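You operate a simulated robot arm through the tools that you are given. There is no shell and no other tool. Be economical: measure what you need, move in short steps, check, and stop when the job is done.

You are at the controls of a simulated robot arm. One attempt, no reset.

## Task
Discharge the capacitor next to the red tray, put it in that tray, and lay out a matching new one.
Fine: into the cup, brass arm on till the lamp is dark, arm away; the new one goes in the green tray. Set down upright: capacitor, what you pick out.

It is judged by the outcome, as a careful person would: the job done as asked, and still so three seconds after it is handed in. It fails if anything else is knocked over, pushed out of place, dropped, spilled or broken.

## Robot
A 7-joint arm with a two-finger parallel gripper, fixed in place. Base frame: the origin is at the foot of the arm, x ahead of it, y to its left, z up; the work surface is at about z = 0. Lengths are in mm, angles in degrees, forces in N, time in s.
With the tool pointing down near the work surface it reaches from about 220 to 580 mm from the base axis. Its first joint turns from -66.0 to 66.0 degrees. Payload 2.5 kg.
Tool frame: the origin (TCP) lies between the finger pads and is the grasp point; the fingertips stand 23 mm ahead of it; z points along the fingers, y is the line along which they close. Largest opening 94 mm; finger width 38, thickness 10; the body of the gripper, 54 by 96 mm, starts 39 mm behind the TCP.
Orientation is that of the tool frame in the base frame, as a unit quaternion [x, y, z, w]. With the fingers straight down and closing along the base's y, the tool's x points along the base's -x, its y along +y and its z along -z.

## Interface
- The arm moves only by the tool play_rows. Its arguments are lists of equal length, an entry for each row: "xyz": the shift along the tool's x, y, z in mm, a list of three; "delta_rot": the turn, a rotation vector about the tool's x, y, z in rad, a list of three; "claw": the gripper command, from -1 (shut) to 1 (fully open), values between in proportion. In form: {"xyz": [[x, y, z], ...], "delta_rot": [[rx, ry, rz], ...], "claw": [claw, ...]}. A call has 1 to 12 rows; each row shifts and turns the commanded pose from where the row before left it, along the tool's axes as they then stand. Each row takes 0.2 s and may step no farther than 50 mm and 8.6 degrees from the row before; otherwise, or with a gripper value out of range, the whole call is refused. A pose out of reach is approached as far as the arm can. The call stops where the force on the tool passes 40 N (or 10 N more than at its start, if that is more) or the arm is blocked; 0.2 s more then pass. Each finger travels about 108 mm/s and halts on what it meets, pressing with about 23 N; the grip force reading is that of the motor and also rises with nothing between the fingers. The clock runs only during rows and for 0.2 s after the last one: add rows that do not move to give the fingers time. The reply holds the time, the measured pose of the TCP, the force on the tool along the base axes, the opening and the grip force, in the units named above and with some noise, with the torque about the TCP (base axes, N m) and any sound that the robot's microphone picked up.
- Cameras (640 x 400 px; columns grow to the right, rows downward): "scene" is fixed at [95.2, -404.4, 533.9]; the picture's right is [0.87, -0.50, 0.00], its down [-0.27, -0.48, -0.83] and it looks along [0.41, 0.72, -0.55] (base axes); focal length 225 px, centre (320, 200). "wrist" rides on the gripper at [86, 16, -74] in the tool frame; the picture's right is [-0.18, 0.98, 0.00], its down [-0.58, -0.11, -0.81] and it looks along [-0.79, -0.15, 0.59] (tool axes); focal length 243 px, centre (320, 200). There is no depth. A picture from a camera that has moved, and an enlarged one, comes with that camera's place and axes in the base frame and with its lens. The place of the scene camera against the robot may be out by one fixed shift of up to 25 mm in any direction.
- capture(camera): a new picture of that camera. The clock stands still meanwhile.
- enlarge(camera, box): a new picture of the part [left, top, right, bottom] of that camera's present view, enlarged. The clock stands still meanwhile.
- hand_in(): hands the job in; it is judged then, once.

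Work in short steps. Places have to be worked out from the pictures, the camera data and where the tool is seen: move nearer, look again, correct. Check each grasp and each placing, and mend what went wrong. You have 120 turns and 64 pictures in all, those below and enlarged ones among them. Open the gripper and draw the arm clear of the work before you hand the job in, unless the task says otherwise; then end with one line.

The tools are called after "Emit:" as a command line: name --argument value ..., lists and objects as JSON in quotes. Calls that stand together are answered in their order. play_rows: Moves the arm, as the interface text tells. Its arguments: {"type":"object","properties":{"xyz":{"type":"array","items":{"type":"array","items":{"type":"number"}}},"delta_rot":{"type":"array","items":{"type":"array","items":{"type":"number"}}},"claw":{"type":"array","items":{"type":"number"}}},"required":["xyz","delta_rot","claw"]} The other tools are called the same way: capture (camera) takes a picture; enlarge (camera, box) takes an enlarged picture of a part of a camera's view; hand_in () hands the job in.

At the start:

```text
t: 0.0
tool_pos: [369.2, -92.2, 431.5]
ee_rot: [0.0, 1.0, 0.001, 0.0]
contact_force: [-0.5, -0.5, -1.3]
moment: [0.01, -0.03, 0.01]
gripper_width: 94.2
grip_force: 0.1
```

scene: 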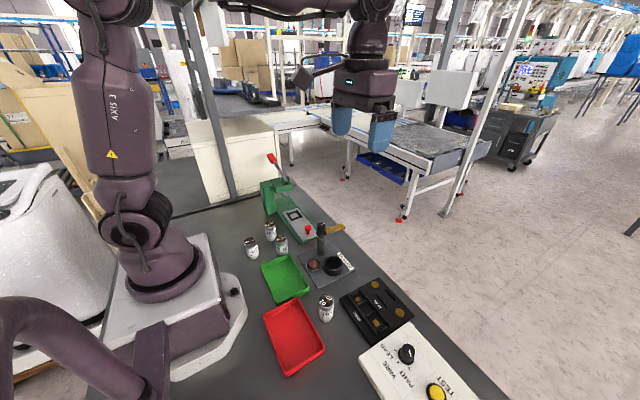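
wrist: 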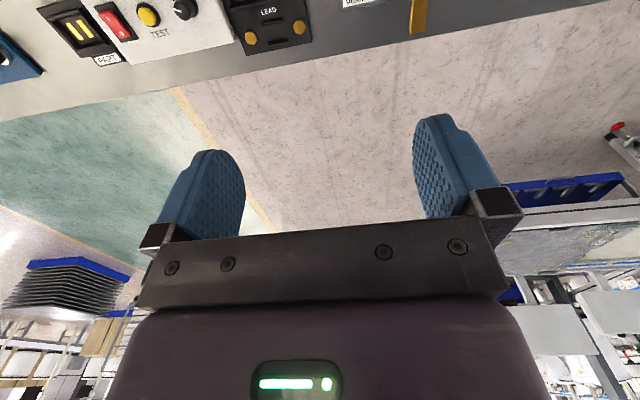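

The overview shows a red tray, green tray, cup with lamp, and several capacitors. I'll enlarge the work area to read the details.

Emit:
enlarge --camera "scene" --box '[230, 210, 370, 300]'

Emit:
enlarge --camera "scene" --box '[250, 260, 420, 380]'

```text
4.44 times, centred on (300, 255) of scene
camera zoom: at [95.2, -404.4, 533.9], right [0.87, -0.5, 0.0], down [-0.27, -0.48, -0.83], along [0.41, 0.72, -0.55], focal length 1001 px, centre (409, -44)
```

zoom: 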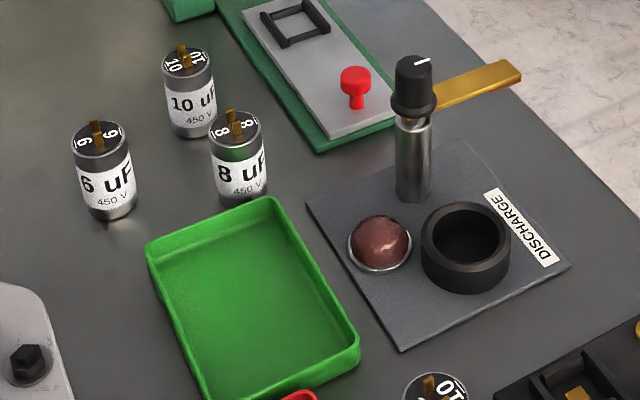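

```text
3.33 times, centred on (335, 320) of scene
camera zoom: at [95.2, -404.4, 533.9], right [0.87, -0.5, 0.0], down [-0.27, -0.48, -0.83], along [0.41, 0.72, -0.55], focal length 750 px, centre (270, -200)
```

zoom: 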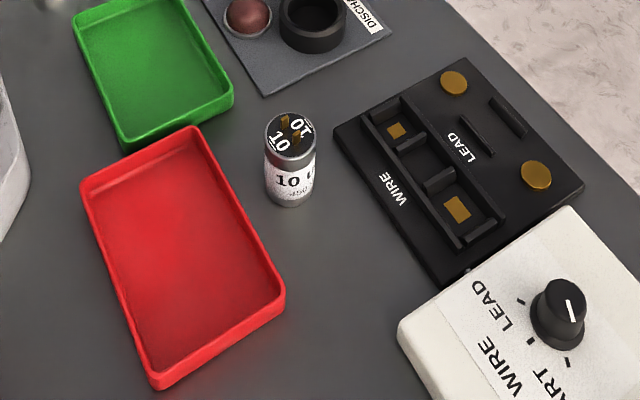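

The charged part is the 10 uF can beside the red tray. The other 10 uF is the farthest of the three new ones. I'll pull back and tilt the wrist so its camera looks down on the bench and I can measure without the scene camera's offset.

Emit:
play_rows --xyz '[[40, 0, 0], [40, 0, 0], [0, 0, 0], [0, 0, 0], [0, 0, 0], [0, 0, 0], [0, 0, 0]]' --delta_rot '[[0, 0, 0], [0, 0, 0], [0, 0.14, 0], [0, 0.14, 0], [0, 0.14, 0], [0, 0.14, 0], [0, 0, 0]]' --claw '[1, 1, 1, 1, 1, 1, 1]'

Emit:
capture --camera "wrist"

```text
t: 1.6
tool_pos: [287.9, -93.0, 431.9]
ee_rot: [0.0, 0.96, 0.0, -0.278]
contact_force: [0.7, 0.1, -0.9]
moment: [0.03, -0.01, -0.03]
gripper_width: 94.1
grip_force: 0.0
```

```text
59 pictures are left
camera wrist: at [254.7, -78.3, 541.0], right [0.16, 0.98, -0.1], down [0.92, -0.11, 0.37], along [0.36, -0.15, -0.92], focal length 243 px, centre (320, 200)
```

wrist: 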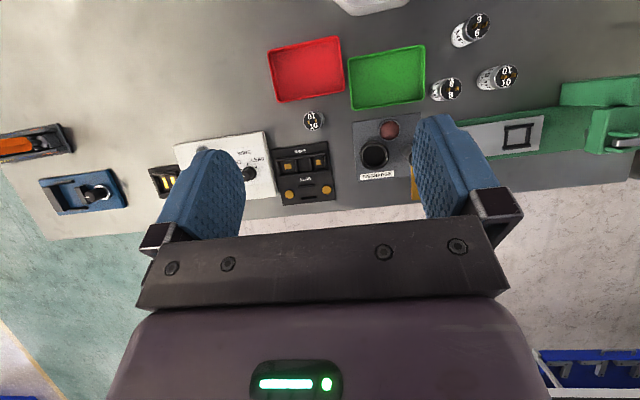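

A good top view. I'll enlarge the relevant part to measure centres.

Emit:
enlarge --camera "wrist" --box '[260, 0, 540, 175]'

```text
2.29 times, centred on (400, 88) of wrist
camera zoom: at [254.7, -78.3, 541.0], right [0.16, 0.98, -0.1], down [0.92, -0.11, 0.37], along [0.36, -0.15, -0.92], focal length 555 px, centre (137, 457)
```

zoom: 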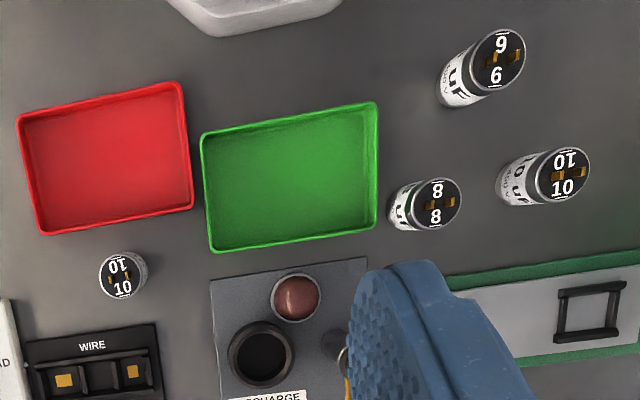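

From this view the old can is at about (281,-147), the cup at (368,-32), the red tray centre at (184,-150), the green tray centre at (226,5) and the new 10 uF at (261,190). I'll straighten the tool and go above the old can for a closer check.

Emit:
play_rows --xyz '[[0, 0, 0], [0, 0, 0], [0, 0, 0], [0, 0, 0], [3, -26, 30], [4, -27, 40], [0, 0, 45], [0, 0, 45], [0, 0, 40], [0, 0, 0]]' --delta_rot '[[0, -0.14, 0], [0, -0.14, 0], [0, -0.14, 0], [0, -0.14, 0], [0, 0, 0], [0, 0, 0], [0, 0, 0], [0, 0, 0], [0, 0, 0], [0, 0, 0]]' --claw '[1, 1, 1, 1, 1, 1, 1, 1, 1, 1]'

Emit:
capture --camera "wrist"

Emit:
enlarge --camera "scene" --box '[250, 220, 410, 320]'

```text
t: 3.8
tool_pos: [281.3, -145.5, 230.9]
ee_rot: [0.001, 1.0, 0.0, 0.0]
contact_force: [-0.5, 0.3, 0.5]
moment: [-0.02, 0.02, 0.03]
gripper_width: 94.0
grip_force: 0.1
```

```text
57 pictures are left
camera wrist: at [194.1, -130.3, 305.3], right [0.18, 0.98, 0.0], down [0.58, -0.11, 0.81], along [0.79, -0.15, -0.59], focal length 243 px, centre (320, 200)
```

wrist: 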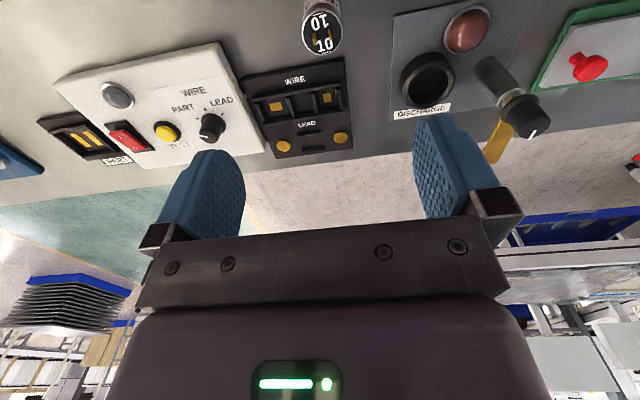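

```text
4.00 times, centred on (330, 270) of scene
camera zoom: at [95.2, -404.4, 533.9], right [0.87, -0.5, 0.0], down [-0.27, -0.48, -0.83], along [0.41, 0.72, -0.55], focal length 901 px, centre (280, -80)
```

zoom: 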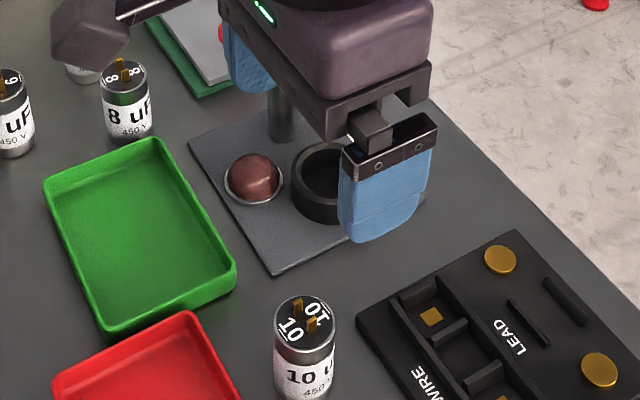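

The close view confirms the can at about (280,-146), roughly 58 mm tall. I'll descend with the fingers around its upper half (TCP z≈52) and grip.

Emit:
play_rows --xyz '[[0.5, -0.5, 45], [0, 0, 45], [0, 0, 45], [0, 0, 30], [0, 0, 14], [0, 0, 0], [0, 0, 0], [0, 0, 0], [0, 0, 0]]' --delta_rot '[[0, 0, 0], [0, 0, 0], [0, 0, 0], [0, 0, 0], [0, 0, 0], [0, 0, 0], [0, 0, 0], [0, 0, 0], [0, 0, 0]]' --claw '[1, 1, 1, 1, 1, 1, 0.5, 0.3, 0.2]'

Emit:
enlarge --camera "scene" --box '[250, 220, 410, 320]'

Emit:
capture --camera "wrist"

```text
t: 5.8
tool_pos: [282.7, -144.9, 52.1]
ee_rot: [0.0, 1.0, -0.001, 0.0]
contact_force: [-0.5, 0.6, -0.3]
moment: [-0.01, -0.01, -0.01]
gripper_width: 56.4
grip_force: 0.0
```

```text
4.00 times, centred on (330, 270) of scene
camera zoom: at [95.2, -404.4, 533.9], right [0.87, -0.5, 0.0], down [-0.27, -0.48, -0.83], along [0.41, 0.72, -0.55], focal length 901 px, centre (280, -80)
```

zoom: 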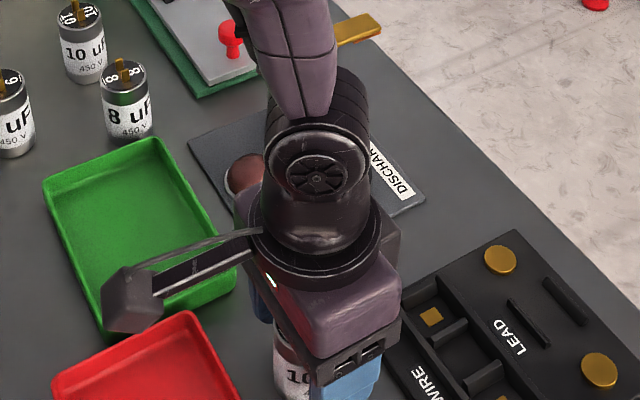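

```text
54 pictures are left
camera wrist: at [194.3, -131.2, 126.8], right [0.18, 0.98, 0.0], down [0.58, -0.11, 0.81], along [0.79, -0.15, -0.59], focal length 243 px, centre (320, 200)
```

wrist: 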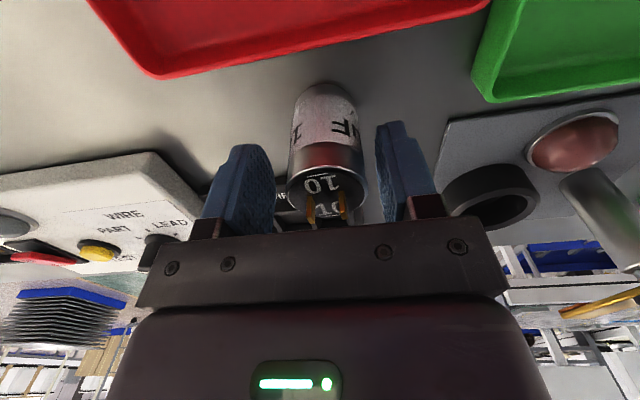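

The can stands centred between the fingers, with its top at z≈57. I'll close on it and then lift.

Emit:
play_rows --xyz '[[0, 0, 0], [0, 0, 0], [0, 0, 0], [0, 0, 0]]' --delta_rot '[[0, 0, 0], [0, 0, 0], [0, 0, 0], [0, 0, 0]]' --claw '[-0.1, -0.4, -0.6, -0.6]'

Emit:
play_rows --xyz '[[0, 0, -15], [0, 0, -35], [0, 0, -40], [0, 0, -30], [0, 0, 0]]' --delta_rot '[[0, 0, 0], [0, 0, 0], [0, 0, 0], [0, 0, 0], [0, 0, 0]]' --claw '[-0.6, -0.6, -0.6, -0.6, -0.6]'

Emit:
capture --camera "wrist"

```text
t: 6.8
tool_pos: [280.6, -146.1, 54.6]
ee_rot: [0.001, 1.0, 0.0, 0.0]
contact_force: [0.0, -0.2, 0.4]
moment: [-0.07, 0.01, -0.01]
gripper_width: 35.0
grip_force: 23.7
```

```text
t: 8.0
tool_pos: [281.8, -146.7, 172.0]
ee_rot: [0.001, 1.0, 0.0, 0.0]
contact_force: [0.2, 0.3, 0.5]
moment: [-0.01, -0.03, -0.03]
gripper_width: 19.0
grip_force: 0.1
```

```text
53 pictures are left
camera wrist: at [194.5, -132.0, 247.2], right [0.18, 0.98, 0.0], down [0.58, -0.11, 0.81], along [0.79, -0.15, -0.59], focal length 243 px, centre (320, 200)
```

wrist: 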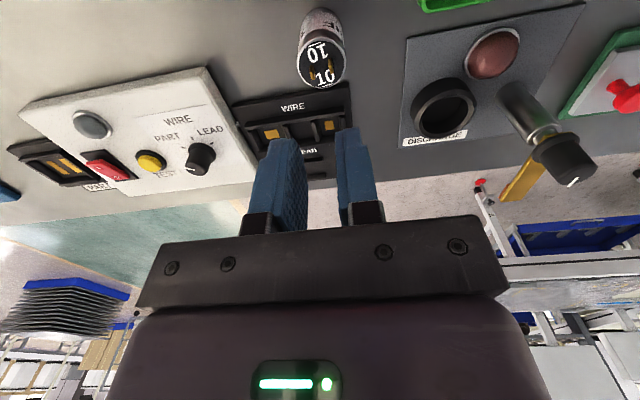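

The fingers slipped off: the opening is now 19 mm and the can is still standing in place. I gripped too near the top, so I'll go back, grip deeper with the full closing command, and lift only a little to test.

Emit:
play_rows --xyz '[[0, 0, 0], [0, 0, 0], [0, 0, 0], [0, 0, 40], [0.5, 0, 45], [0.5, 0, 33], [0, 0, 10], [0, 0, 0], [0, 0, 0]]' --delta_rot '[[0, 0, 0], [0, 0, 0], [0, 0, 0], [0, 0, 0], [0, 0, 0], [0, 0, 0], [0, 0, 0], [0, 0, 0], [0, 0, 0]]' --claw '[0.3, 0.6, 0.6, 0.6, 0.6, 0.6, 0.6, 0.6, 0.6]'

Emit:
capture --camera "wrist"

```text
t: 10.0
tool_pos: [279.1, -146.8, 43.8]
ee_rot: [0.0, 1.0, 0.0, -0.001]
contact_force: [0.3, 0.2, -0.4]
moment: [0.05, 0.0, -0.03]
gripper_width: 75.3
grip_force: 0.1
```

```text
52 pictures are left
camera wrist: at [192.5, -132.0, 118.3], right [0.18, 0.98, 0.0], down [0.58, -0.11, 0.81], along [0.79, -0.15, -0.59], focal length 243 px, centre (320, 200)
```

wrist: 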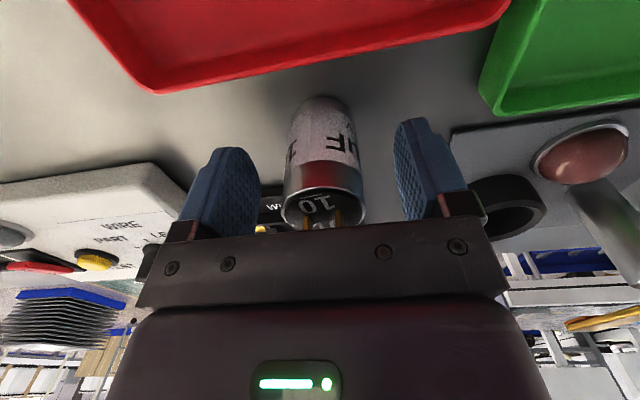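

The can is centred between the fingers again, and they are now about 10 mm lower. I'll close fully and test-lift.

Emit:
play_rows --xyz '[[0, 0, 0], [0, 0, 0], [0, 0, 0], [0, 0, 0], [0, 0, 0]]' --delta_rot '[[0, 0, 0], [0, 0, 0], [0, 0, 0], [0, 0, 0], [0, 0, 0]]' --claw '[0, -0.5, -1, -1, -1]'

Emit:
play_rows --xyz '[[0, 0, -4], [0, 0, -4], [0, 0, -4], [0, 0, -4], [0, 0, -4], [0, 0, -4]]' --delta_rot '[[0, 0, 0], [0, 0, 0], [0, 0, 0], [0, 0, 0], [0, 0, 0], [0, 0, 0]]' --claw '[-1, -1, -1, -1, -1, -1]'

Emit:
capture --camera "wrist"

```text
t: 11.2
tool_pos: [280.1, -147.6, 43.9]
ee_rot: [-0.001, 1.0, 0.0, 0.0]
contact_force: [0.3, -0.3, 1.7]
moment: [-0.05, 0.01, 0.0]
gripper_width: 34.7
grip_force: 22.7
```

```text
t: 12.6
tool_pos: [278.4, -146.2, 68.5]
ee_rot: [0.0, 1.0, -0.001, 0.0]
contact_force: [1.0, 0.1, -0.4]
moment: [0.0, 0.02, 0.01]
gripper_width: 34.8
grip_force: 23.0
```

```text
51 pictures are left
camera wrist: at [192.9, -131.8, 143.4], right [0.18, 0.98, 0.0], down [0.58, -0.11, 0.81], along [0.79, -0.15, -0.59], focal length 243 px, centre (320, 200)
```

wrist: 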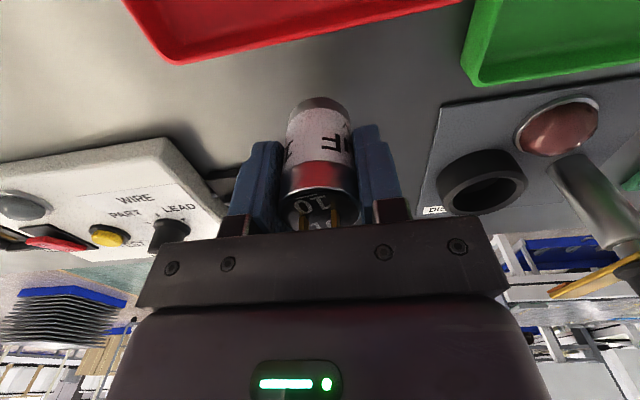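

The grip holds: 34.8 mm, with the can lifted 24 mm. I'll raise it and go toward the cup for a precise look at the cup and brass arm.

Emit:
play_rows --xyz '[[0, 0, -15], [0, 0, -20], [0, 0, -25], [0, 0, -25], [-7, 12, -15], [-7, 12, 0], [-7, 12, 0], [0, 0, 0]]' --delta_rot '[[0, 0, 0], [0, 0, 0], [0, 0, 0], [0, 0, 0], [0, 0, 0], [0, 0, 0], [0, 0, 0], [0, 0, 0]]' --claw '[-1, -1, -1, -1, -1, -1, -1, -1]'

Emit:
capture --camera "wrist"

Emit:
enlarge --camera "scene" --box '[250, 200, 410, 300]'

```text
t: 14.4
tool_pos: [301.5, -109.4, 168.9]
ee_rot: [0.0, 1.0, 0.0, 0.0]
contact_force: [0.5, -0.4, -1.3]
moment: [-0.01, -0.01, -0.01]
gripper_width: 34.8
grip_force: 23.4
```

```text
50 pictures are left
camera wrist: at [214.4, -95.4, 243.3], right [0.18, 0.98, 0.0], down [0.58, -0.11, 0.81], along [0.79, -0.15, -0.59], focal length 243 px, centre (320, 200)
```

wrist: 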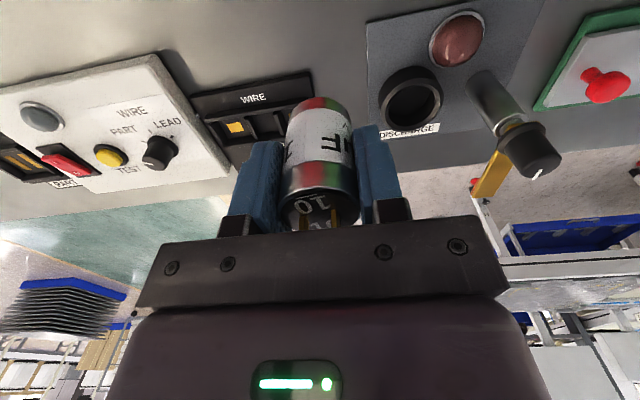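

```text
4.00 times, centred on (330, 250) of scene
camera zoom: at [95.2, -404.4, 533.9], right [0.87, -0.5, 0.0], down [-0.27, -0.48, -0.83], along [0.41, 0.72, -0.55], focal length 901 px, centre (280, 0)
```

zoom: 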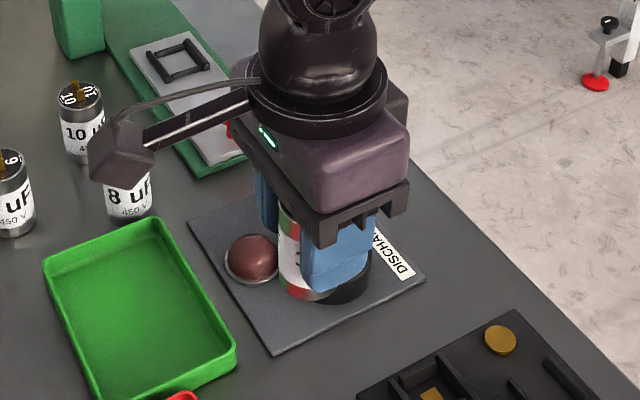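

The can is held upright. I'll zoom in on the discharge station in the wrist view to measure the cup and arm.

Emit:
enlarge --camera "wrist" --box '[360, 0, 580, 220]'

```text
1.82 times, centred on (470, 110) of wrist
camera zoom: at [214.4, -95.4, 243.3], right [0.18, 0.98, 0.0], down [0.58, -0.11, 0.81], along [0.79, -0.15, -0.59], focal length 441 px, centre (47, 364)
```

zoom: 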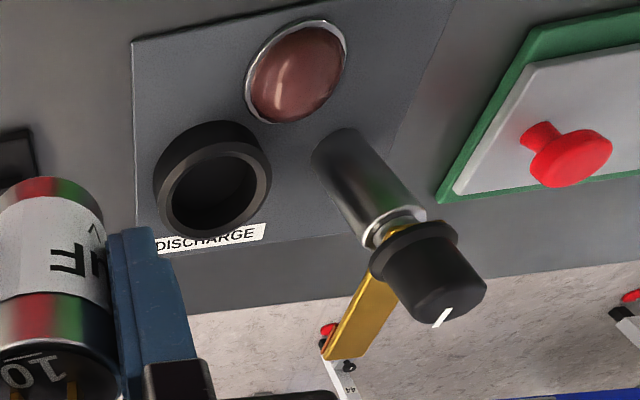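

I measure the cup at about (367,-30.5), rim z≈23, bore about 46 mm. The pivot pillar is at (368,38) with its knob at z≈85–110. The arm is at z≈80 and points along +x, 90° away from the cup. I'll move over the cup and lower partway.

Emit:
play_rows --xyz '[[-16, 20, 0], [-16, 20, 0], [-17, 20, 0], [-16.5, 19, 0], [0, 0, 0], [0, 0, 30], [0, 0, 30], [0, 0, 20], [0, 0, 0]]' --delta_rot '[[0, 0, 0], [0, 0, 0], [0, 0, 0], [0, 0, 0], [0, 0, 0], [0, 0, 0], [0, 0, 0], [0, 0, 0], [0, 0, 0]]' --claw '[-1, -1, -1, -1, -1, -1, -1, -1, -1]'

Emit:
enlarge --camera "scene" --box '[270, 200, 400, 290]'

Emit:
capture --camera "wrist"

```text
t: 16.4
tool_pos: [367.5, -31.0, 89.0]
ee_rot: [0.0, 1.0, 0.001, 0.0]
contact_force: [-0.7, -0.1, -1.0]
moment: [0.0, 0.0, 0.02]
gripper_width: 34.5
grip_force: 23.1
```

```text
4.44 times, centred on (335, 245) of scene
camera zoom: at [95.2, -404.4, 533.9], right [0.87, -0.5, 0.0], down [-0.27, -0.48, -0.83], along [0.41, 0.72, -0.55], focal length 1001 px, centre (253, 0)
```

zoom: 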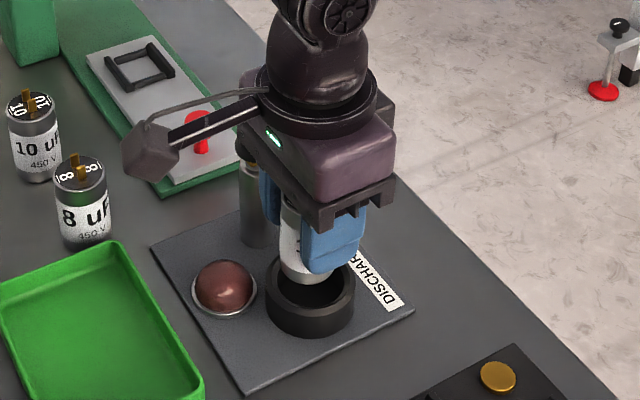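

```text
46 pictures are left
camera wrist: at [279.7, -16.8, 163.1], right [0.18, 0.98, 0.0], down [0.58, -0.11, 0.81], along [0.79, -0.15, -0.59], focal length 243 px, centre (320, 200)
```

wrist: 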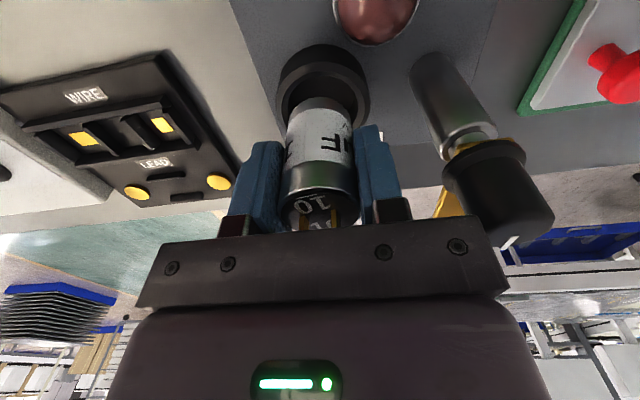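

I'm above the cup. I'll zoom in to check the can-to-bore alignment before lowering.

Emit:
enlarge --camera "wrist" --box '[240, 20, 400, 240]'

```text
1.82 times, centred on (320, 130) of wrist
camera zoom: at [279.7, -16.8, 163.1], right [0.18, 0.98, 0.0], down [0.58, -0.11, 0.81], along [0.79, -0.15, -0.59], focal length 441 px, centre (320, 327)
```

zoom: 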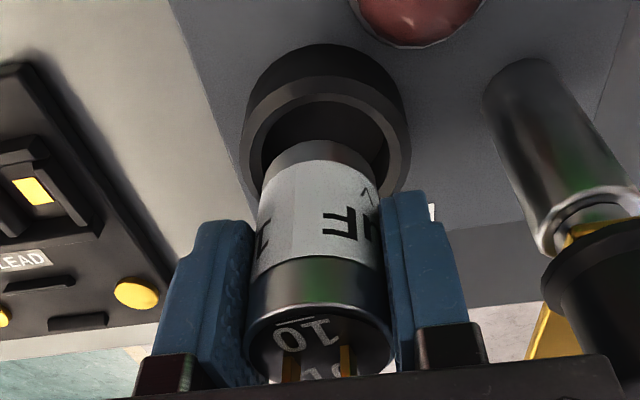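

The rim centre falls at (367,-30.5) as expected. The can sits about 2 mm toward -x/-y of the bore centre, so I'll correct that and lower into the cup.

Emit:
play_rows --xyz '[[-1.5, 1.5, 0], [0, 0, 12], [0, 0, 12], [0, 0, 6], [0, 0, 3], [0, 0, 0]]' --delta_rot '[[0, 0, 0], [0, 0, 0], [0, 0, 0], [0, 0, 0], [0, 0, 0], [0, 0, 0]]' --claw '[-1, -1, -1, -1, -1, -1]'

Emit:
enlarge --camera "wrist" --box '[240, 20, 400, 240]'

```text
t: 17.8
tool_pos: [369.4, -30.2, 55.5]
ee_rot: [0.001, 1.0, 0.0, 0.0]
contact_force: [0.0, 0.7, -1.3]
moment: [0.02, -0.02, 0.03]
gripper_width: 35.0
grip_force: 22.8
```

```text
1.82 times, centred on (320, 130) of wrist
camera zoom: at [281.5, -15.1, 130.0], right [0.18, 0.98, 0.0], down [0.58, -0.11, 0.81], along [0.79, -0.15, -0.59], focal length 441 px, centre (320, 327)
```

zoom: 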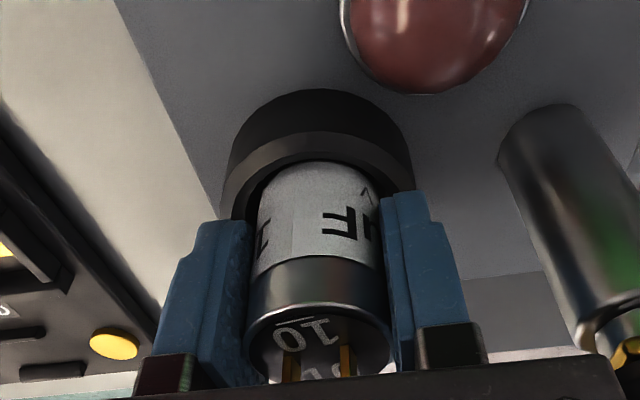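

The can has entered the bore cleanly and the force is near zero. I'll lower in 1.5 mm steps until there's contact.

Emit:
play_rows --xyz '[[0, 0, 1.5], [0, 0, 1.5], [0, 0, 1.5], [0, 0, 0]]' --delta_rot '[[0, 0, 0], [0, 0, 0], [0, 0, 0], [0, 0, 0]]' --claw '[-1, -1, -1, -1]'

```text
t: 18.8
tool_pos: [367.7, -29.8, 50.7]
ee_rot: [0.0, 1.0, 0.001, 0.001]
contact_force: [-0.5, 0.1, -0.3]
moment: [0.03, -0.01, -0.01]
gripper_width: 34.8
grip_force: 22.8
```

Emit:
play_rows --xyz '[[0, 0, 1], [0, 0, 1], [0, 0, 0]]' --delta_rot '[[0, 0, 0], [0, 0, 0], [0, 0, 0]]' --claw '[-1, -1, -1]'

Emit:
enlarge --camera "wrist" --box '[240, 20, 400, 240]'

```text
t: 19.6
tool_pos: [368.4, -29.7, 49.5]
ee_rot: [0.0, 1.0, 0.0, 0.0]
contact_force: [-5.5, 0.1, 17.8]
moment: [0.0, 0.14, -0.06]
gripper_width: 34.9
grip_force: 22.6
```

```text
1.82 times, centred on (320, 130) of wrist
camera zoom: at [281.4, -15.5, 124.4], right [0.18, 0.98, 0.0], down [0.58, -0.11, 0.81], along [0.79, -0.15, -0.59], focal length 441 px, centre (320, 327)
```

zoom: 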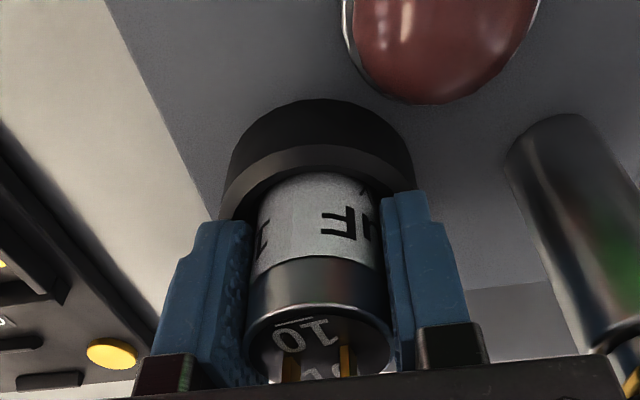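

There is 18 N of vertical contact, so the can is on the cup floor (base z≈5). I'll ease off slightly, open the fingers, and rise straight up.

Emit:
play_rows --xyz '[[0, 0, -1], [0, 0, 0], [0, 0, 0], [0, 0, 0], [0, 0, -10], [0, 0, -30], [0, 0, -40], [0, 0, -40], [0, 0, 0]]' --delta_rot '[[0, 0, 0], [0, 0, 0], [0, 0, 0], [0, 0, 0], [0, 0, 0], [0, 0, 0], [0, 0, 0], [0, 0, 0], [0, 0, 0]]' --claw '[-1, -0.1, 0.15, 0.15, 0.15, 0.15, 0.15, 0.15, 0.15]'

Emit:
capture --camera "wrist"

Emit:
enlarge --camera "scene" --box '[270, 200, 400, 290]'

```text
t: 21.6
tool_pos: [368.2, -30.0, 170.8]
ee_rot: [0.0, 1.0, 0.0, 0.0]
contact_force: [-1.1, 0.2, 0.3]
moment: [-0.01, 0.02, 0.0]
gripper_width: 54.0
grip_force: 0.1
```

```text
42 pictures are left
camera wrist: at [282.2, -15.7, 244.9], right [0.18, 0.98, 0.0], down [0.58, -0.11, 0.81], along [0.79, -0.15, -0.59], focal length 243 px, centre (320, 200)
```

wrist: 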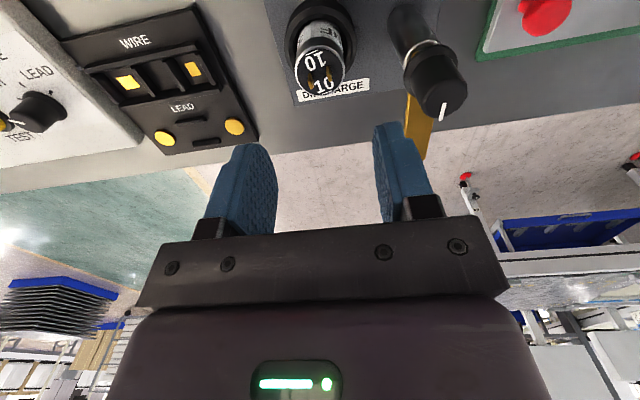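

```text
4.44 times, centred on (335, 245) of scene
camera zoom: at [95.2, -404.4, 533.9], right [0.87, -0.5, 0.0], down [-0.27, -0.48, -0.83], along [0.41, 0.72, -0.55], focal length 1001 px, centre (253, 0)
```

zoom: 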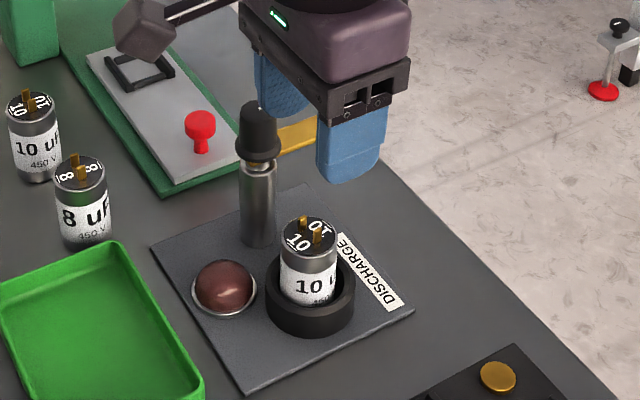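

The can stands upright in the cup. Next I'll measure the knob closely, since I plan to grip it from above and turn the arm onto the terminals.

Emit:
enlarge --camera "wrist" --box '[270, 0, 490, 170]'

```text
2.35 times, centred on (380, 85) of wrist
camera zoom: at [282.2, -15.7, 244.9], right [0.18, 0.98, 0.0], down [0.58, -0.11, 0.81], along [0.79, -0.15, -0.59], focal length 571 px, centre (179, 471)
```

zoom: 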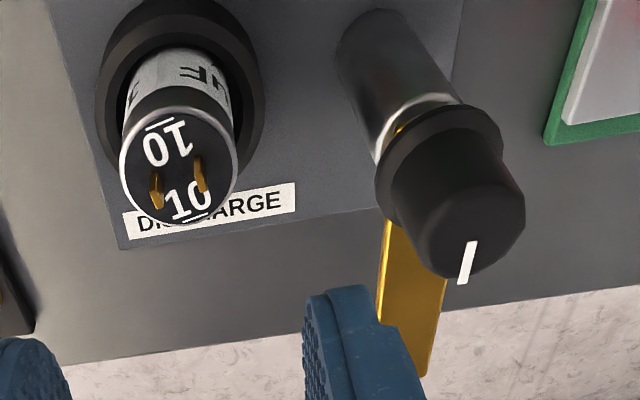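

The knob axis is at about (368,38.5). The flange is at z≈82–90 and the grip part goes up to about 116 and is 24 mm across. I'll go above it and descend to TCP z≈118, so the tips stay above the flange.

Emit:
play_rows --xyz '[[0, 23, 0], [0, 23, 0], [0, 22.5, 0], [0, 0, 0], [0, 0, 25], [0, 0, 20], [0, 0, 7], [0, 0, 0]]' --delta_rot '[[0, 0, 0], [0, 0, 0], [0, 0, 0], [0, 0, 0], [0, 0, 0], [0, 0, 0], [0, 0, 0], [0, 0, 0]]' --claw '[0.15, 0.15, 0.15, 0.15, 0.15, 0.15, 0.15, 0.15]'

Emit:
capture --camera "wrist"

Emit:
enlarge --camera "scene" --box '[270, 180, 400, 280]'

```text
t: 23.4
tool_pos: [367.7, 39.7, 117.9]
ee_rot: [0.0, 1.0, 0.0, 0.0]
contact_force: [0.2, 0.2, -0.3]
moment: [0.0, 0.01, 0.04]
gripper_width: 54.3
grip_force: 0.0
```

```text
39 pictures are left
camera wrist: at [281.1, 53.3, 192.9], right [0.18, 0.98, 0.0], down [0.58, -0.11, 0.81], along [0.79, -0.15, -0.59], focal length 243 px, centre (320, 200)
```

wrist: 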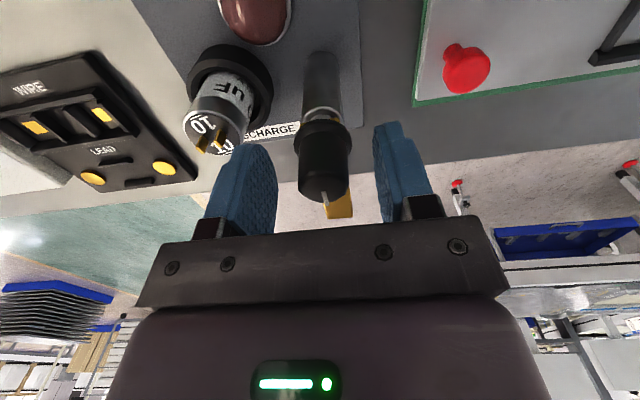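

```text
4.00 times, centred on (335, 230) of scene
camera zoom: at [95.2, -404.4, 533.9], right [0.87, -0.5, 0.0], down [-0.27, -0.48, -0.83], along [0.41, 0.72, -0.55], focal length 901 px, centre (260, 80)
```

zoom: 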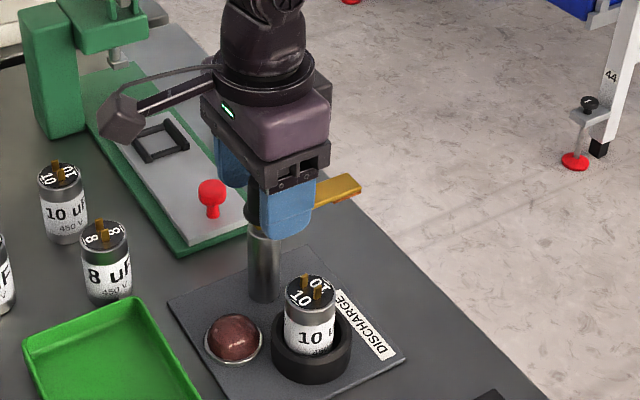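

The knob is centred between the fingers. I'll close on it.

Emit:
play_rows --xyz '[[0, 0, 0], [0, 0, 0], [0, 0, 0], [0, 0, 0], [0, 0, 0]]' --delta_rot '[[0, 0, 0], [0, 0, 0], [0, 0, 0], [0, 0, 0], [0, 0, 0]]' --claw '[0, -0.3, -0.6, -1, -1]'

```text
t: 24.6
tool_pos: [368.0, 39.7, 118.3]
ee_rot: [-0.001, 1.0, 0.001, 0.0]
contact_force: [1.5, 12.0, -3.8]
moment: [-0.49, -0.17, 0.0]
gripper_width: 25.9
grip_force: 45.1
```

Gripped at 25.9 mm, with a 12 N side force that suggests the knob is about 1 mm further toward +y. I'll shift a little and try a small clockwise turn (seen from above).

Emit:
play_rows --xyz '[[0, 1, 0], [0, 0, 0], [0, 0, 0], [0, 0, 0], [0, 0, 0]]' --delta_rot '[[0, 0, 0], [0, 0, 0.1], [0, 0, 0.1], [0, 0, 0.1], [0, 0, 0]]' --claw '[-1, -1, -1, -1, -1]'

Emit:
enlarge --camera "scene" --box '[270, 180, 400, 280]'

```text
t: 25.8
tool_pos: [367.8, 41.1, 118.9]
ee_rot: [0.151, 0.989, -0.001, 0.001]
contact_force: [-7.0, 16.0, 8.8]
moment: [-0.63, -0.65, 0.02]
gripper_width: 25.8
grip_force: 45.3
```

```text
4.00 times, centred on (335, 230) of scene
camera zoom: at [95.2, -404.4, 533.9], right [0.87, -0.5, 0.0], down [-0.27, -0.48, -0.83], along [0.41, 0.72, -0.55], focal length 901 px, centre (260, 80)
```

zoom: 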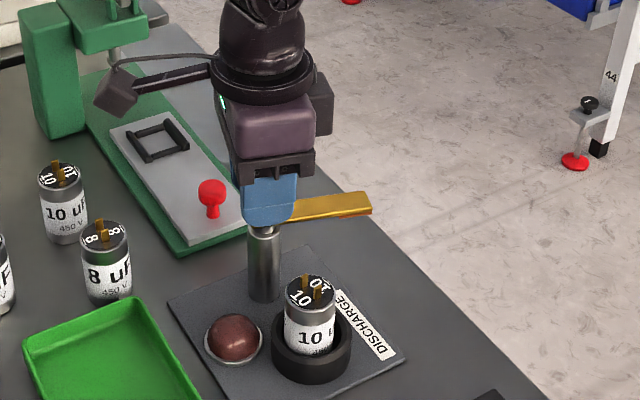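

The arm turns with the knob, but the side force rose to 16 N, so my shift went the wrong way. I'll move back about 2.5 mm in -y and check.

Emit:
play_rows --xyz '[[-0.8, -1.2, 0], [-0.8, -1.2, 0], [0, 0, 0]]' --delta_rot '[[0, 0, 0], [0, 0, 0], [0, 0, 0]]' --claw '[-1, -1, -1]'

```text
t: 26.6
tool_pos: [367.2, 40.8, 118.1]
ee_rot: [0.147, 0.989, 0.002, -0.001]
contact_force: [-15.8, 28.2, 19.9]
moment: [-0.24, 0.03, 0.04]
gripper_width: 25.7
grip_force: 45.0
```

The force grew with that move, so the knob centre really is toward +y and -x of the commanded pose. I'll relax in that direction.

Emit:
play_rows --xyz '[[1.3, 1.7, 0], [1.3, 1.7, 0], [0, 0, 0]]' --delta_rot '[[0, 0, 0], [0, 0, 0], [0, 0, 0]]' --claw '[-1, -1, -1]'

```text
t: 27.4
tool_pos: [368.2, 40.7, 119.2]
ee_rot: [0.15, 0.989, 0.0, 0.002]
contact_force: [5.1, 11.9, 3.2]
moment: [-0.04, 1.18, 0.03]
gripper_width: 25.7
grip_force: 44.9
```

Forces are small again. I'll keep turning in steps and watch the force.

Emit:
play_rows --xyz '[[0, 0.5, 0], [0, 0, 0], [0, 0, 0], [0, 0, 0], [0, 0, 0]]' --delta_rot '[[0, 0, 0.1], [0, 0, 0.1], [0, 0, 0.1], [0, 0, 0.1], [0, 0, 0]]' --claw '[-1, -1, -1, -1, -1]'

```text
t: 28.6
tool_pos: [368.0, 40.5, 117.6]
ee_rot: [0.345, 0.939, 0.0, 0.0]
contact_force: [17.7, 7.5, -12.9]
moment: [-1.04, -0.48, 0.02]
gripper_width: 25.7
grip_force: 45.6
```

About 40° turned. I'll correct the centring (+x) and continue.

Emit:
play_rows --xyz '[[-1, 1.5, 0], [0, 0, 0], [0, 0, 0], [0, 0, 0], [0, 0, 0]]' --delta_rot '[[0, 0, 0], [0, 0, 0.1], [0, 0, 0.1], [0, 0, 0.1], [0, 0, 0]]' --claw '[-1, -1, -1, -1, -1]'

Emit:
enlarge --camera "scene" --box '[270, 180, 400, 280]'

```text
t: 29.8
tool_pos: [369.6, 40.5, 119.4]
ee_rot: [0.48, 0.877, 0.0, -0.002]
contact_force: [-7.4, -0.2, 20.2]
moment: [1.18, 0.21, -0.01]
gripper_width: 25.6
grip_force: 45.2
```

```text
4.00 times, centred on (335, 230) of scene
camera zoom: at [95.1, -404.4, 533.9], right [0.87, -0.5, 0.0], down [-0.27, -0.48, -0.83], along [0.41, 0.72, -0.55], focal length 901 px, centre (260, 80)
```

zoom: 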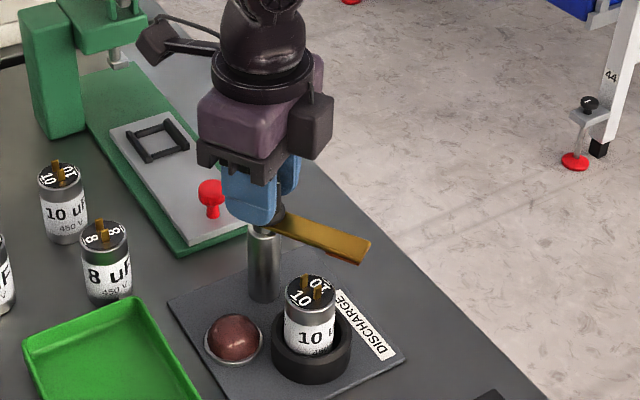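

The arm follows and is at about -51°. I'll relax the small x and z load and turn the rest in steps.

Emit:
play_rows --xyz '[[0.5, -0.8, -1], [0, 0, 0], [0, 0, 0], [0, 0, 0], [0, 0, 0]]' --delta_rot '[[0, 0, 0], [0, 0, 0.1], [0, 0, 0.1], [0, 0, 0.1], [0, 0, 0]]' --claw '[-1, -1, -1, -1, -1]'

Emit:
enlarge --camera "scene" --box '[270, 180, 400, 280]'

```text
t: 31.0
tool_pos: [369.1, 41.8, 117.6]
ee_rot: [0.605, 0.796, 0.001, 0.001]
contact_force: [4.4, 0.8, -4.0]
moment: [0.11, 0.76, 0.0]
gripper_width: 25.8
grip_force: 44.9
stopped in row 5: the force on the tool passed its limit at 41 N (the readings are from after the stop); the commanded pose is now the measured one
```

```text
4.00 times, centred on (335, 230) of scene
camera zoom: at [95.2, -404.4, 533.9], right [0.87, -0.5, 0.0], down [-0.27, -0.48, -0.83], along [0.41, 0.72, -0.55], focal length 901 px, centre (260, 80)
```

zoom: 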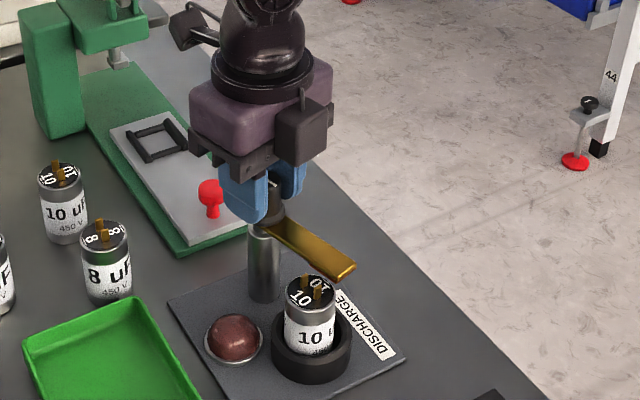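

The turn is at about -73°, and the commanded pose reset relaxed the forces. About 17° remains, so I'll continue gently.

Emit:
play_rows --xyz '[[0, 0, 0], [0, 0, 0], [0, 0, 0]]' --delta_rot '[[0, 0, 0.08], [0, 0, 0.08], [0, 0, 0]]' --claw '[-1, -1, -1]'

Emit:
enlarge --camera "scene" --box '[290, 210, 370, 280]'

```text
t: 31.8
tool_pos: [369.8, 41.6, 118.7]
ee_rot: [0.667, 0.745, 0.002, 0.002]
contact_force: [14.4, 2.5, -19.2]
moment: [-0.45, 0.52, 0.01]
gripper_width: 25.9
grip_force: 45.2
```

```text
5.71 times, centred on (330, 245) of scene
camera zoom: at [95.3, -404.4, 533.9], right [0.87, -0.5, 0.0], down [-0.27, -0.48, -0.83], along [0.41, 0.72, -0.55], focal length 1287 px, centre (263, -57)
```

zoom: 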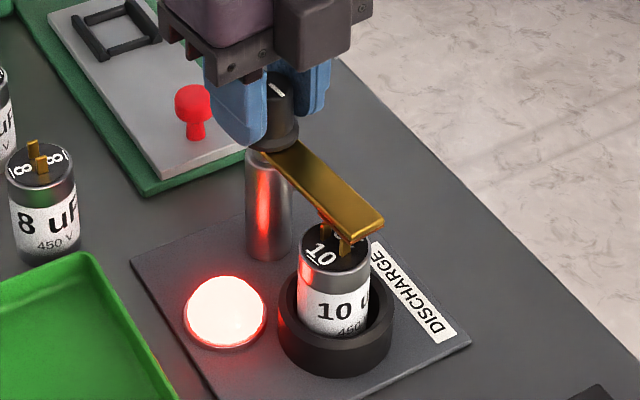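

The lamp has lit, so the arm is on the terminals and the can is discharging. I'll hold still and wait.

Emit:
play_rows --xyz '[[0, 0, 0], [0, 0, 0], [0, 0, 0], [0, 0, 0], [0, 0, 0], [0, 0, 0], [0, 0, 0], [0, 0, 0], [0, 0, 0], [0, 0, 0], [0, 0, 0], [0, 0, 0]]' --delta_rot '[[0, 0, 0], [0, 0, 0], [0, 0, 0], [0, 0, 0], [0, 0, 0], [0, 0, 0], [0, 0, 0], [0, 0, 0], [0, 0, 0], [0, 0, 0], [0, 0, 0], [0, 0, 0]]' --claw '[-1, -1, -1, -1, -1, -1, -1, -1, -1, -1, -1, -1]'

Emit:
enlarge --camera "scene" --box '[290, 210, 370, 280]'

```text
t: 33.1
tool_pos: [369.6, 42.1, 118.4]
ee_rot: [0.667, 0.745, 0.001, 0.002]
contact_force: [4.3, -0.4, -3.6]
moment: [-0.34, 0.72, -0.03]
gripper_width: 26.0
grip_force: 44.7
stopped in row 6: the force on the tool passed its limit at 40 N (the readings are from after the stop); the commanded pose is now the measured one
```

```text
5.71 times, centred on (330, 245) of scene
camera zoom: at [95.2, -404.4, 533.9], right [0.87, -0.5, 0.0], down [-0.27, -0.48, -0.83], along [0.41, 0.72, -0.55], focal length 1287 px, centre (263, -57)
```

zoom: 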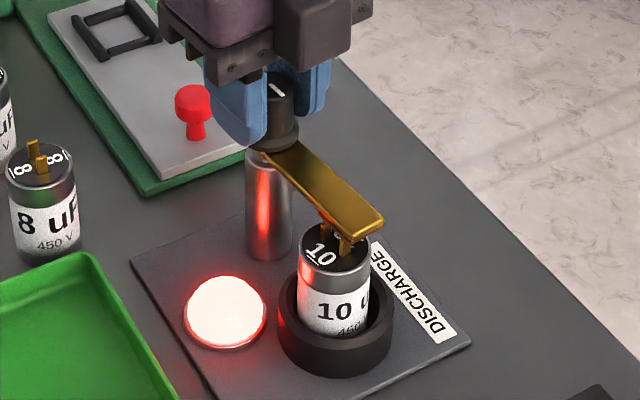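

It's still lit, and the load relaxed again after the stop. I'll keep holding.

Emit:
play_rows --xyz '[[0, 0, 0], [0, 0, 0], [0, 0, 0], [0, 0, 0], [0, 0, 0], [0, 0, 0], [0, 0, 0], [0, 0, 0], [0, 0, 0], [0, 0, 0], [0, 0, 0], [0, 0, 0]]' --delta_rot '[[0, 0, 0], [0, 0, 0], [0, 0, 0], [0, 0, 0], [0, 0, 0], [0, 0, 0], [0, 0, 0], [0, 0, 0], [0, 0, 0], [0, 0, 0], [0, 0, 0], [0, 0, 0]]' --claw '[-1, -1, -1, -1, -1, -1, -1, -1, -1, -1, -1, -1]'

Emit:
play_rows --xyz '[[0, 0, 0], [0, 0, 0], [0, 0, 0], [0, 0, 0], [0, 0, 0], [0, 0, 0], [0, 0, 0], [0, 0, 0], [0, 0, 0], [0, 0, 0], [0, 0, 0], [0, 0, 0]]' --delta_rot '[[0, 0, 0], [0, 0, 0], [0, 0, 0], [0, 0, 0], [0, 0, 0], [0, 0, 0], [0, 0, 0], [0, 0, 0], [0, 0, 0], [0, 0, 0], [0, 0, 0], [0, 0, 0]]' --claw '[-1, -1, -1, -1, -1, -1, -1, -1, -1, -1, -1, -1]'

Emit:
enlarge --camera "scene" --box '[290, 210, 370, 280]'

```text
t: 35.7
tool_pos: [370.2, 40.8, 118.4]
ee_rot: [0.667, 0.745, 0.001, 0.002]
contact_force: [7.7, -0.1, -11.7]
moment: [-0.14, 0.67, -0.01]
gripper_width: 25.9
grip_force: 45.1
```

```text
t: 38.3
tool_pos: [369.5, 41.9, 118.6]
ee_rot: [0.666, 0.746, 0.001, 0.002]
contact_force: [8.8, 0.5, -12.2]
moment: [-0.03, 0.72, -0.02]
gripper_width: 25.9
grip_force: 45.6
```

```text
5.71 times, centred on (330, 245) of scene
camera zoom: at [95.3, -404.4, 533.9], right [0.87, -0.5, 0.0], down [-0.27, -0.48, -0.83], along [0.41, 0.72, -0.55], focal length 1287 px, centre (263, -57)
```

zoom: 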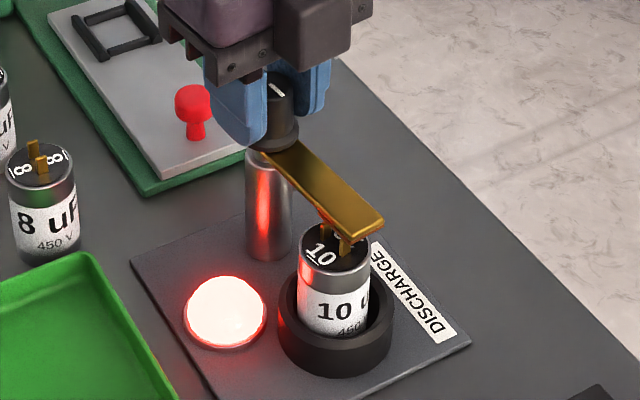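

Steady and still lit. I'll wait longer.

Emit:
play_rows --xyz '[[0, 0, 0], [0, 0, 0], [0, 0, 0], [0, 0, 0], [0, 0, 0], [0, 0, 0], [0, 0, 0], [0, 0, 0], [0, 0, 0], [0, 0, 0], [0, 0, 0], [0, 0, 0]]' --delta_rot '[[0, 0, 0], [0, 0, 0], [0, 0, 0], [0, 0, 0], [0, 0, 0], [0, 0, 0], [0, 0, 0], [0, 0, 0], [0, 0, 0], [0, 0, 0], [0, 0, 0], [0, 0, 0]]' --claw '[-1, -1, -1, -1, -1, -1, -1, -1, -1, -1, -1, -1]'

Emit:
play_rows --xyz '[[0, 0, 0], [0, 0, 0], [0, 0, 0], [0, 0, 0], [0, 0, 0], [0, 0, 0], [0, 0, 0], [0, 0, 0], [0, 0, 0], [0, 0, 0], [0, 0, 0], [0, 0, 0]]' --delta_rot '[[0, 0, 0], [0, 0, 0], [0, 0, 0], [0, 0, 0], [0, 0, 0], [0, 0, 0], [0, 0, 0], [0, 0, 0], [0, 0, 0], [0, 0, 0], [0, 0, 0], [0, 0, 0]]' --claw '[-1, -1, -1, -1, -1, -1, -1, -1, -1, -1, -1, -1]'

Emit:
play_rows --xyz '[[0, 0, 0], [0, 0, 0], [0, 0, 0], [0, 0, 0], [0, 0, 0], [0, 0, 0], [0, 0, 0], [0, 0, 0], [0, 0, 0], [0, 0, 0], [0, 0, 0], [0, 0, 0]]' --delta_rot '[[0, 0, 0], [0, 0, 0], [0, 0, 0], [0, 0, 0], [0, 0, 0], [0, 0, 0], [0, 0, 0], [0, 0, 0], [0, 0, 0], [0, 0, 0], [0, 0, 0], [0, 0, 0]]' --claw '[-1, -1, -1, -1, -1, -1, -1, -1, -1, -1, -1, -1]'

Emit:
enlarge --camera "scene" --box '[290, 210, 370, 280]'

```text
t: 40.9
tool_pos: [369.8, 41.1, 118.9]
ee_rot: [0.667, 0.745, 0.002, 0.002]
contact_force: [8.5, 1.0, -9.9]
moment: [-0.02, 0.67, 0.0]
gripper_width: 25.8
grip_force: 45.9
```

```text
t: 43.5
tool_pos: [370.4, 41.8, 118.1]
ee_rot: [0.667, 0.745, 0.001, 0.003]
contact_force: [7.5, 1.4, -7.4]
moment: [-0.06, 0.65, 0.0]
gripper_width: 25.8
grip_force: 44.7
```

```text
t: 46.1
tool_pos: [370.2, 41.1, 118.6]
ee_rot: [0.667, 0.745, 0.001, 0.002]
contact_force: [6.1, -0.8, -4.5]
moment: [-0.02, 0.66, -0.03]
gripper_width: 25.9
grip_force: 44.9
```

```text
5.71 times, centred on (330, 245) of scene
camera zoom: at [95.2, -404.4, 533.9], right [0.87, -0.5, 0.0], down [-0.27, -0.48, -0.83], along [0.41, 0.72, -0.55], focal length 1287 px, centre (263, -57)
```

zoom: 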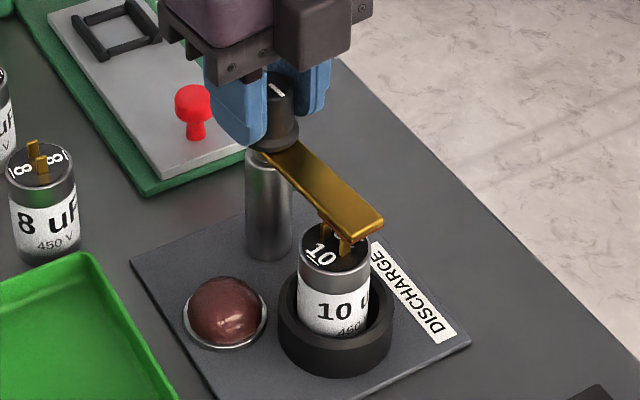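

The lamp is dark, so the can is discharged. I'll turn the arm back, counter-clockwise, away from the can.

Emit:
play_rows --xyz '[[0, 0, 0], [0, 0, 0], [0, 0, 0], [0, 0, 0], [0, 0, 0]]' --delta_rot '[[0, 0, -0.08], [0, 0, -0.08], [0, 0, -0.08], [0, 0, -0.08], [0, 0, 0]]' --claw '[-1, -1, -1, -1, -1]'

Emit:
play_rows --xyz '[[0, 0, 0], [0, 0, 0], [0, 0, 0], [0, 0, 0], [0, 0, 0]]' --delta_rot '[[0, 0, -0.08], [0, 0, -0.08], [0, 0, -0.08], [0, 0, -0.08], [0, 0, 0]]' --claw '[-1, -1, -1, -1, -1]'

```text
t: 47.3
tool_pos: [369.5, 40.1, 118.2]
ee_rot: [0.54, 0.842, 0.0, 0.003]
contact_force: [-4.2, -2.8, 2.3]
moment: [-0.04, 0.79, 0.02]
gripper_width: 25.5
grip_force: 44.4
```

```text
t: 48.5
tool_pos: [368.5, 41.8, 118.2]
ee_rot: [0.398, 0.917, 0.0, 0.001]
contact_force: [-21.8, -5.8, 23.7]
moment: [-1.17, -0.01, -0.02]
gripper_width: 26.0
grip_force: 45.4
```

The turn is back to 47°. I'll relieve the x load and continue.

Emit:
play_rows --xyz '[[0.7, -1.8, -0.5], [0, 0, 0], [0, 0, 0], [0, 0, 0], [0, 0, 0], [0, 0, 0]]' --delta_rot '[[0, 0, 0], [0, 0, -0.08], [0, 0, -0.08], [0, 0, -0.08], [0, 0, -0.08], [0, 0, 0]]' --claw '[-1, -1, -1, -1, -1, -1]'

Emit:
play_rows --xyz '[[0, 0, 0], [0, 0, 0], [0, 0, 0], [0, 0, 0], [0, 0, 0]]' --delta_rot '[[0, 0, -0.08], [0, 0, -0.08], [0, 0, -0.08], [0, 0, -0.08], [0, 0, 0]]' --claw '[-1, -1, -1, -1, -1]'

Emit:
enlarge --camera "scene" --box '[270, 180, 400, 280]'

```text
t: 49.9
tool_pos: [368.5, 41.4, 117.8]
ee_rot: [0.248, 0.969, -0.001, 0.003]
contact_force: [13.5, -1.6, -33.0]
moment: [-0.72, -0.2, 0.01]
gripper_width: 25.6
grip_force: 45.4
```

```text
t: 51.1
tool_pos: [367.5, 39.9, 119.1]
ee_rot: [0.09, 0.996, -0.001, 0.002]
contact_force: [13.8, -10.4, -33.9]
moment: [0.48, -0.3, 0.0]
gripper_width: 25.7
grip_force: 45.2
```

```text
4.00 times, centred on (335, 230) of scene
camera zoom: at [95.3, -404.4, 533.9], right [0.87, -0.5, 0.0], down [-0.27, -0.48, -0.83], along [0.41, 0.72, -0.55], focal length 901 px, centre (260, 80)
```

zoom: 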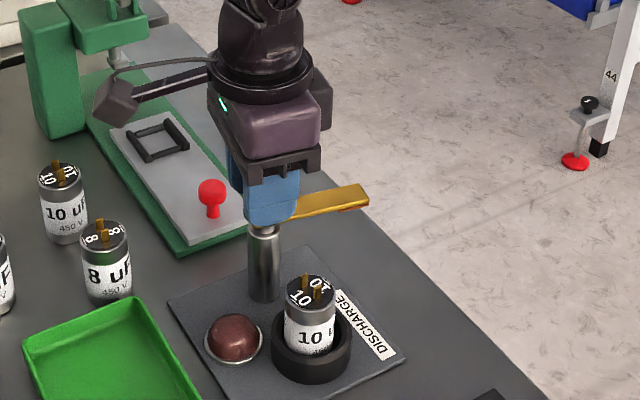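

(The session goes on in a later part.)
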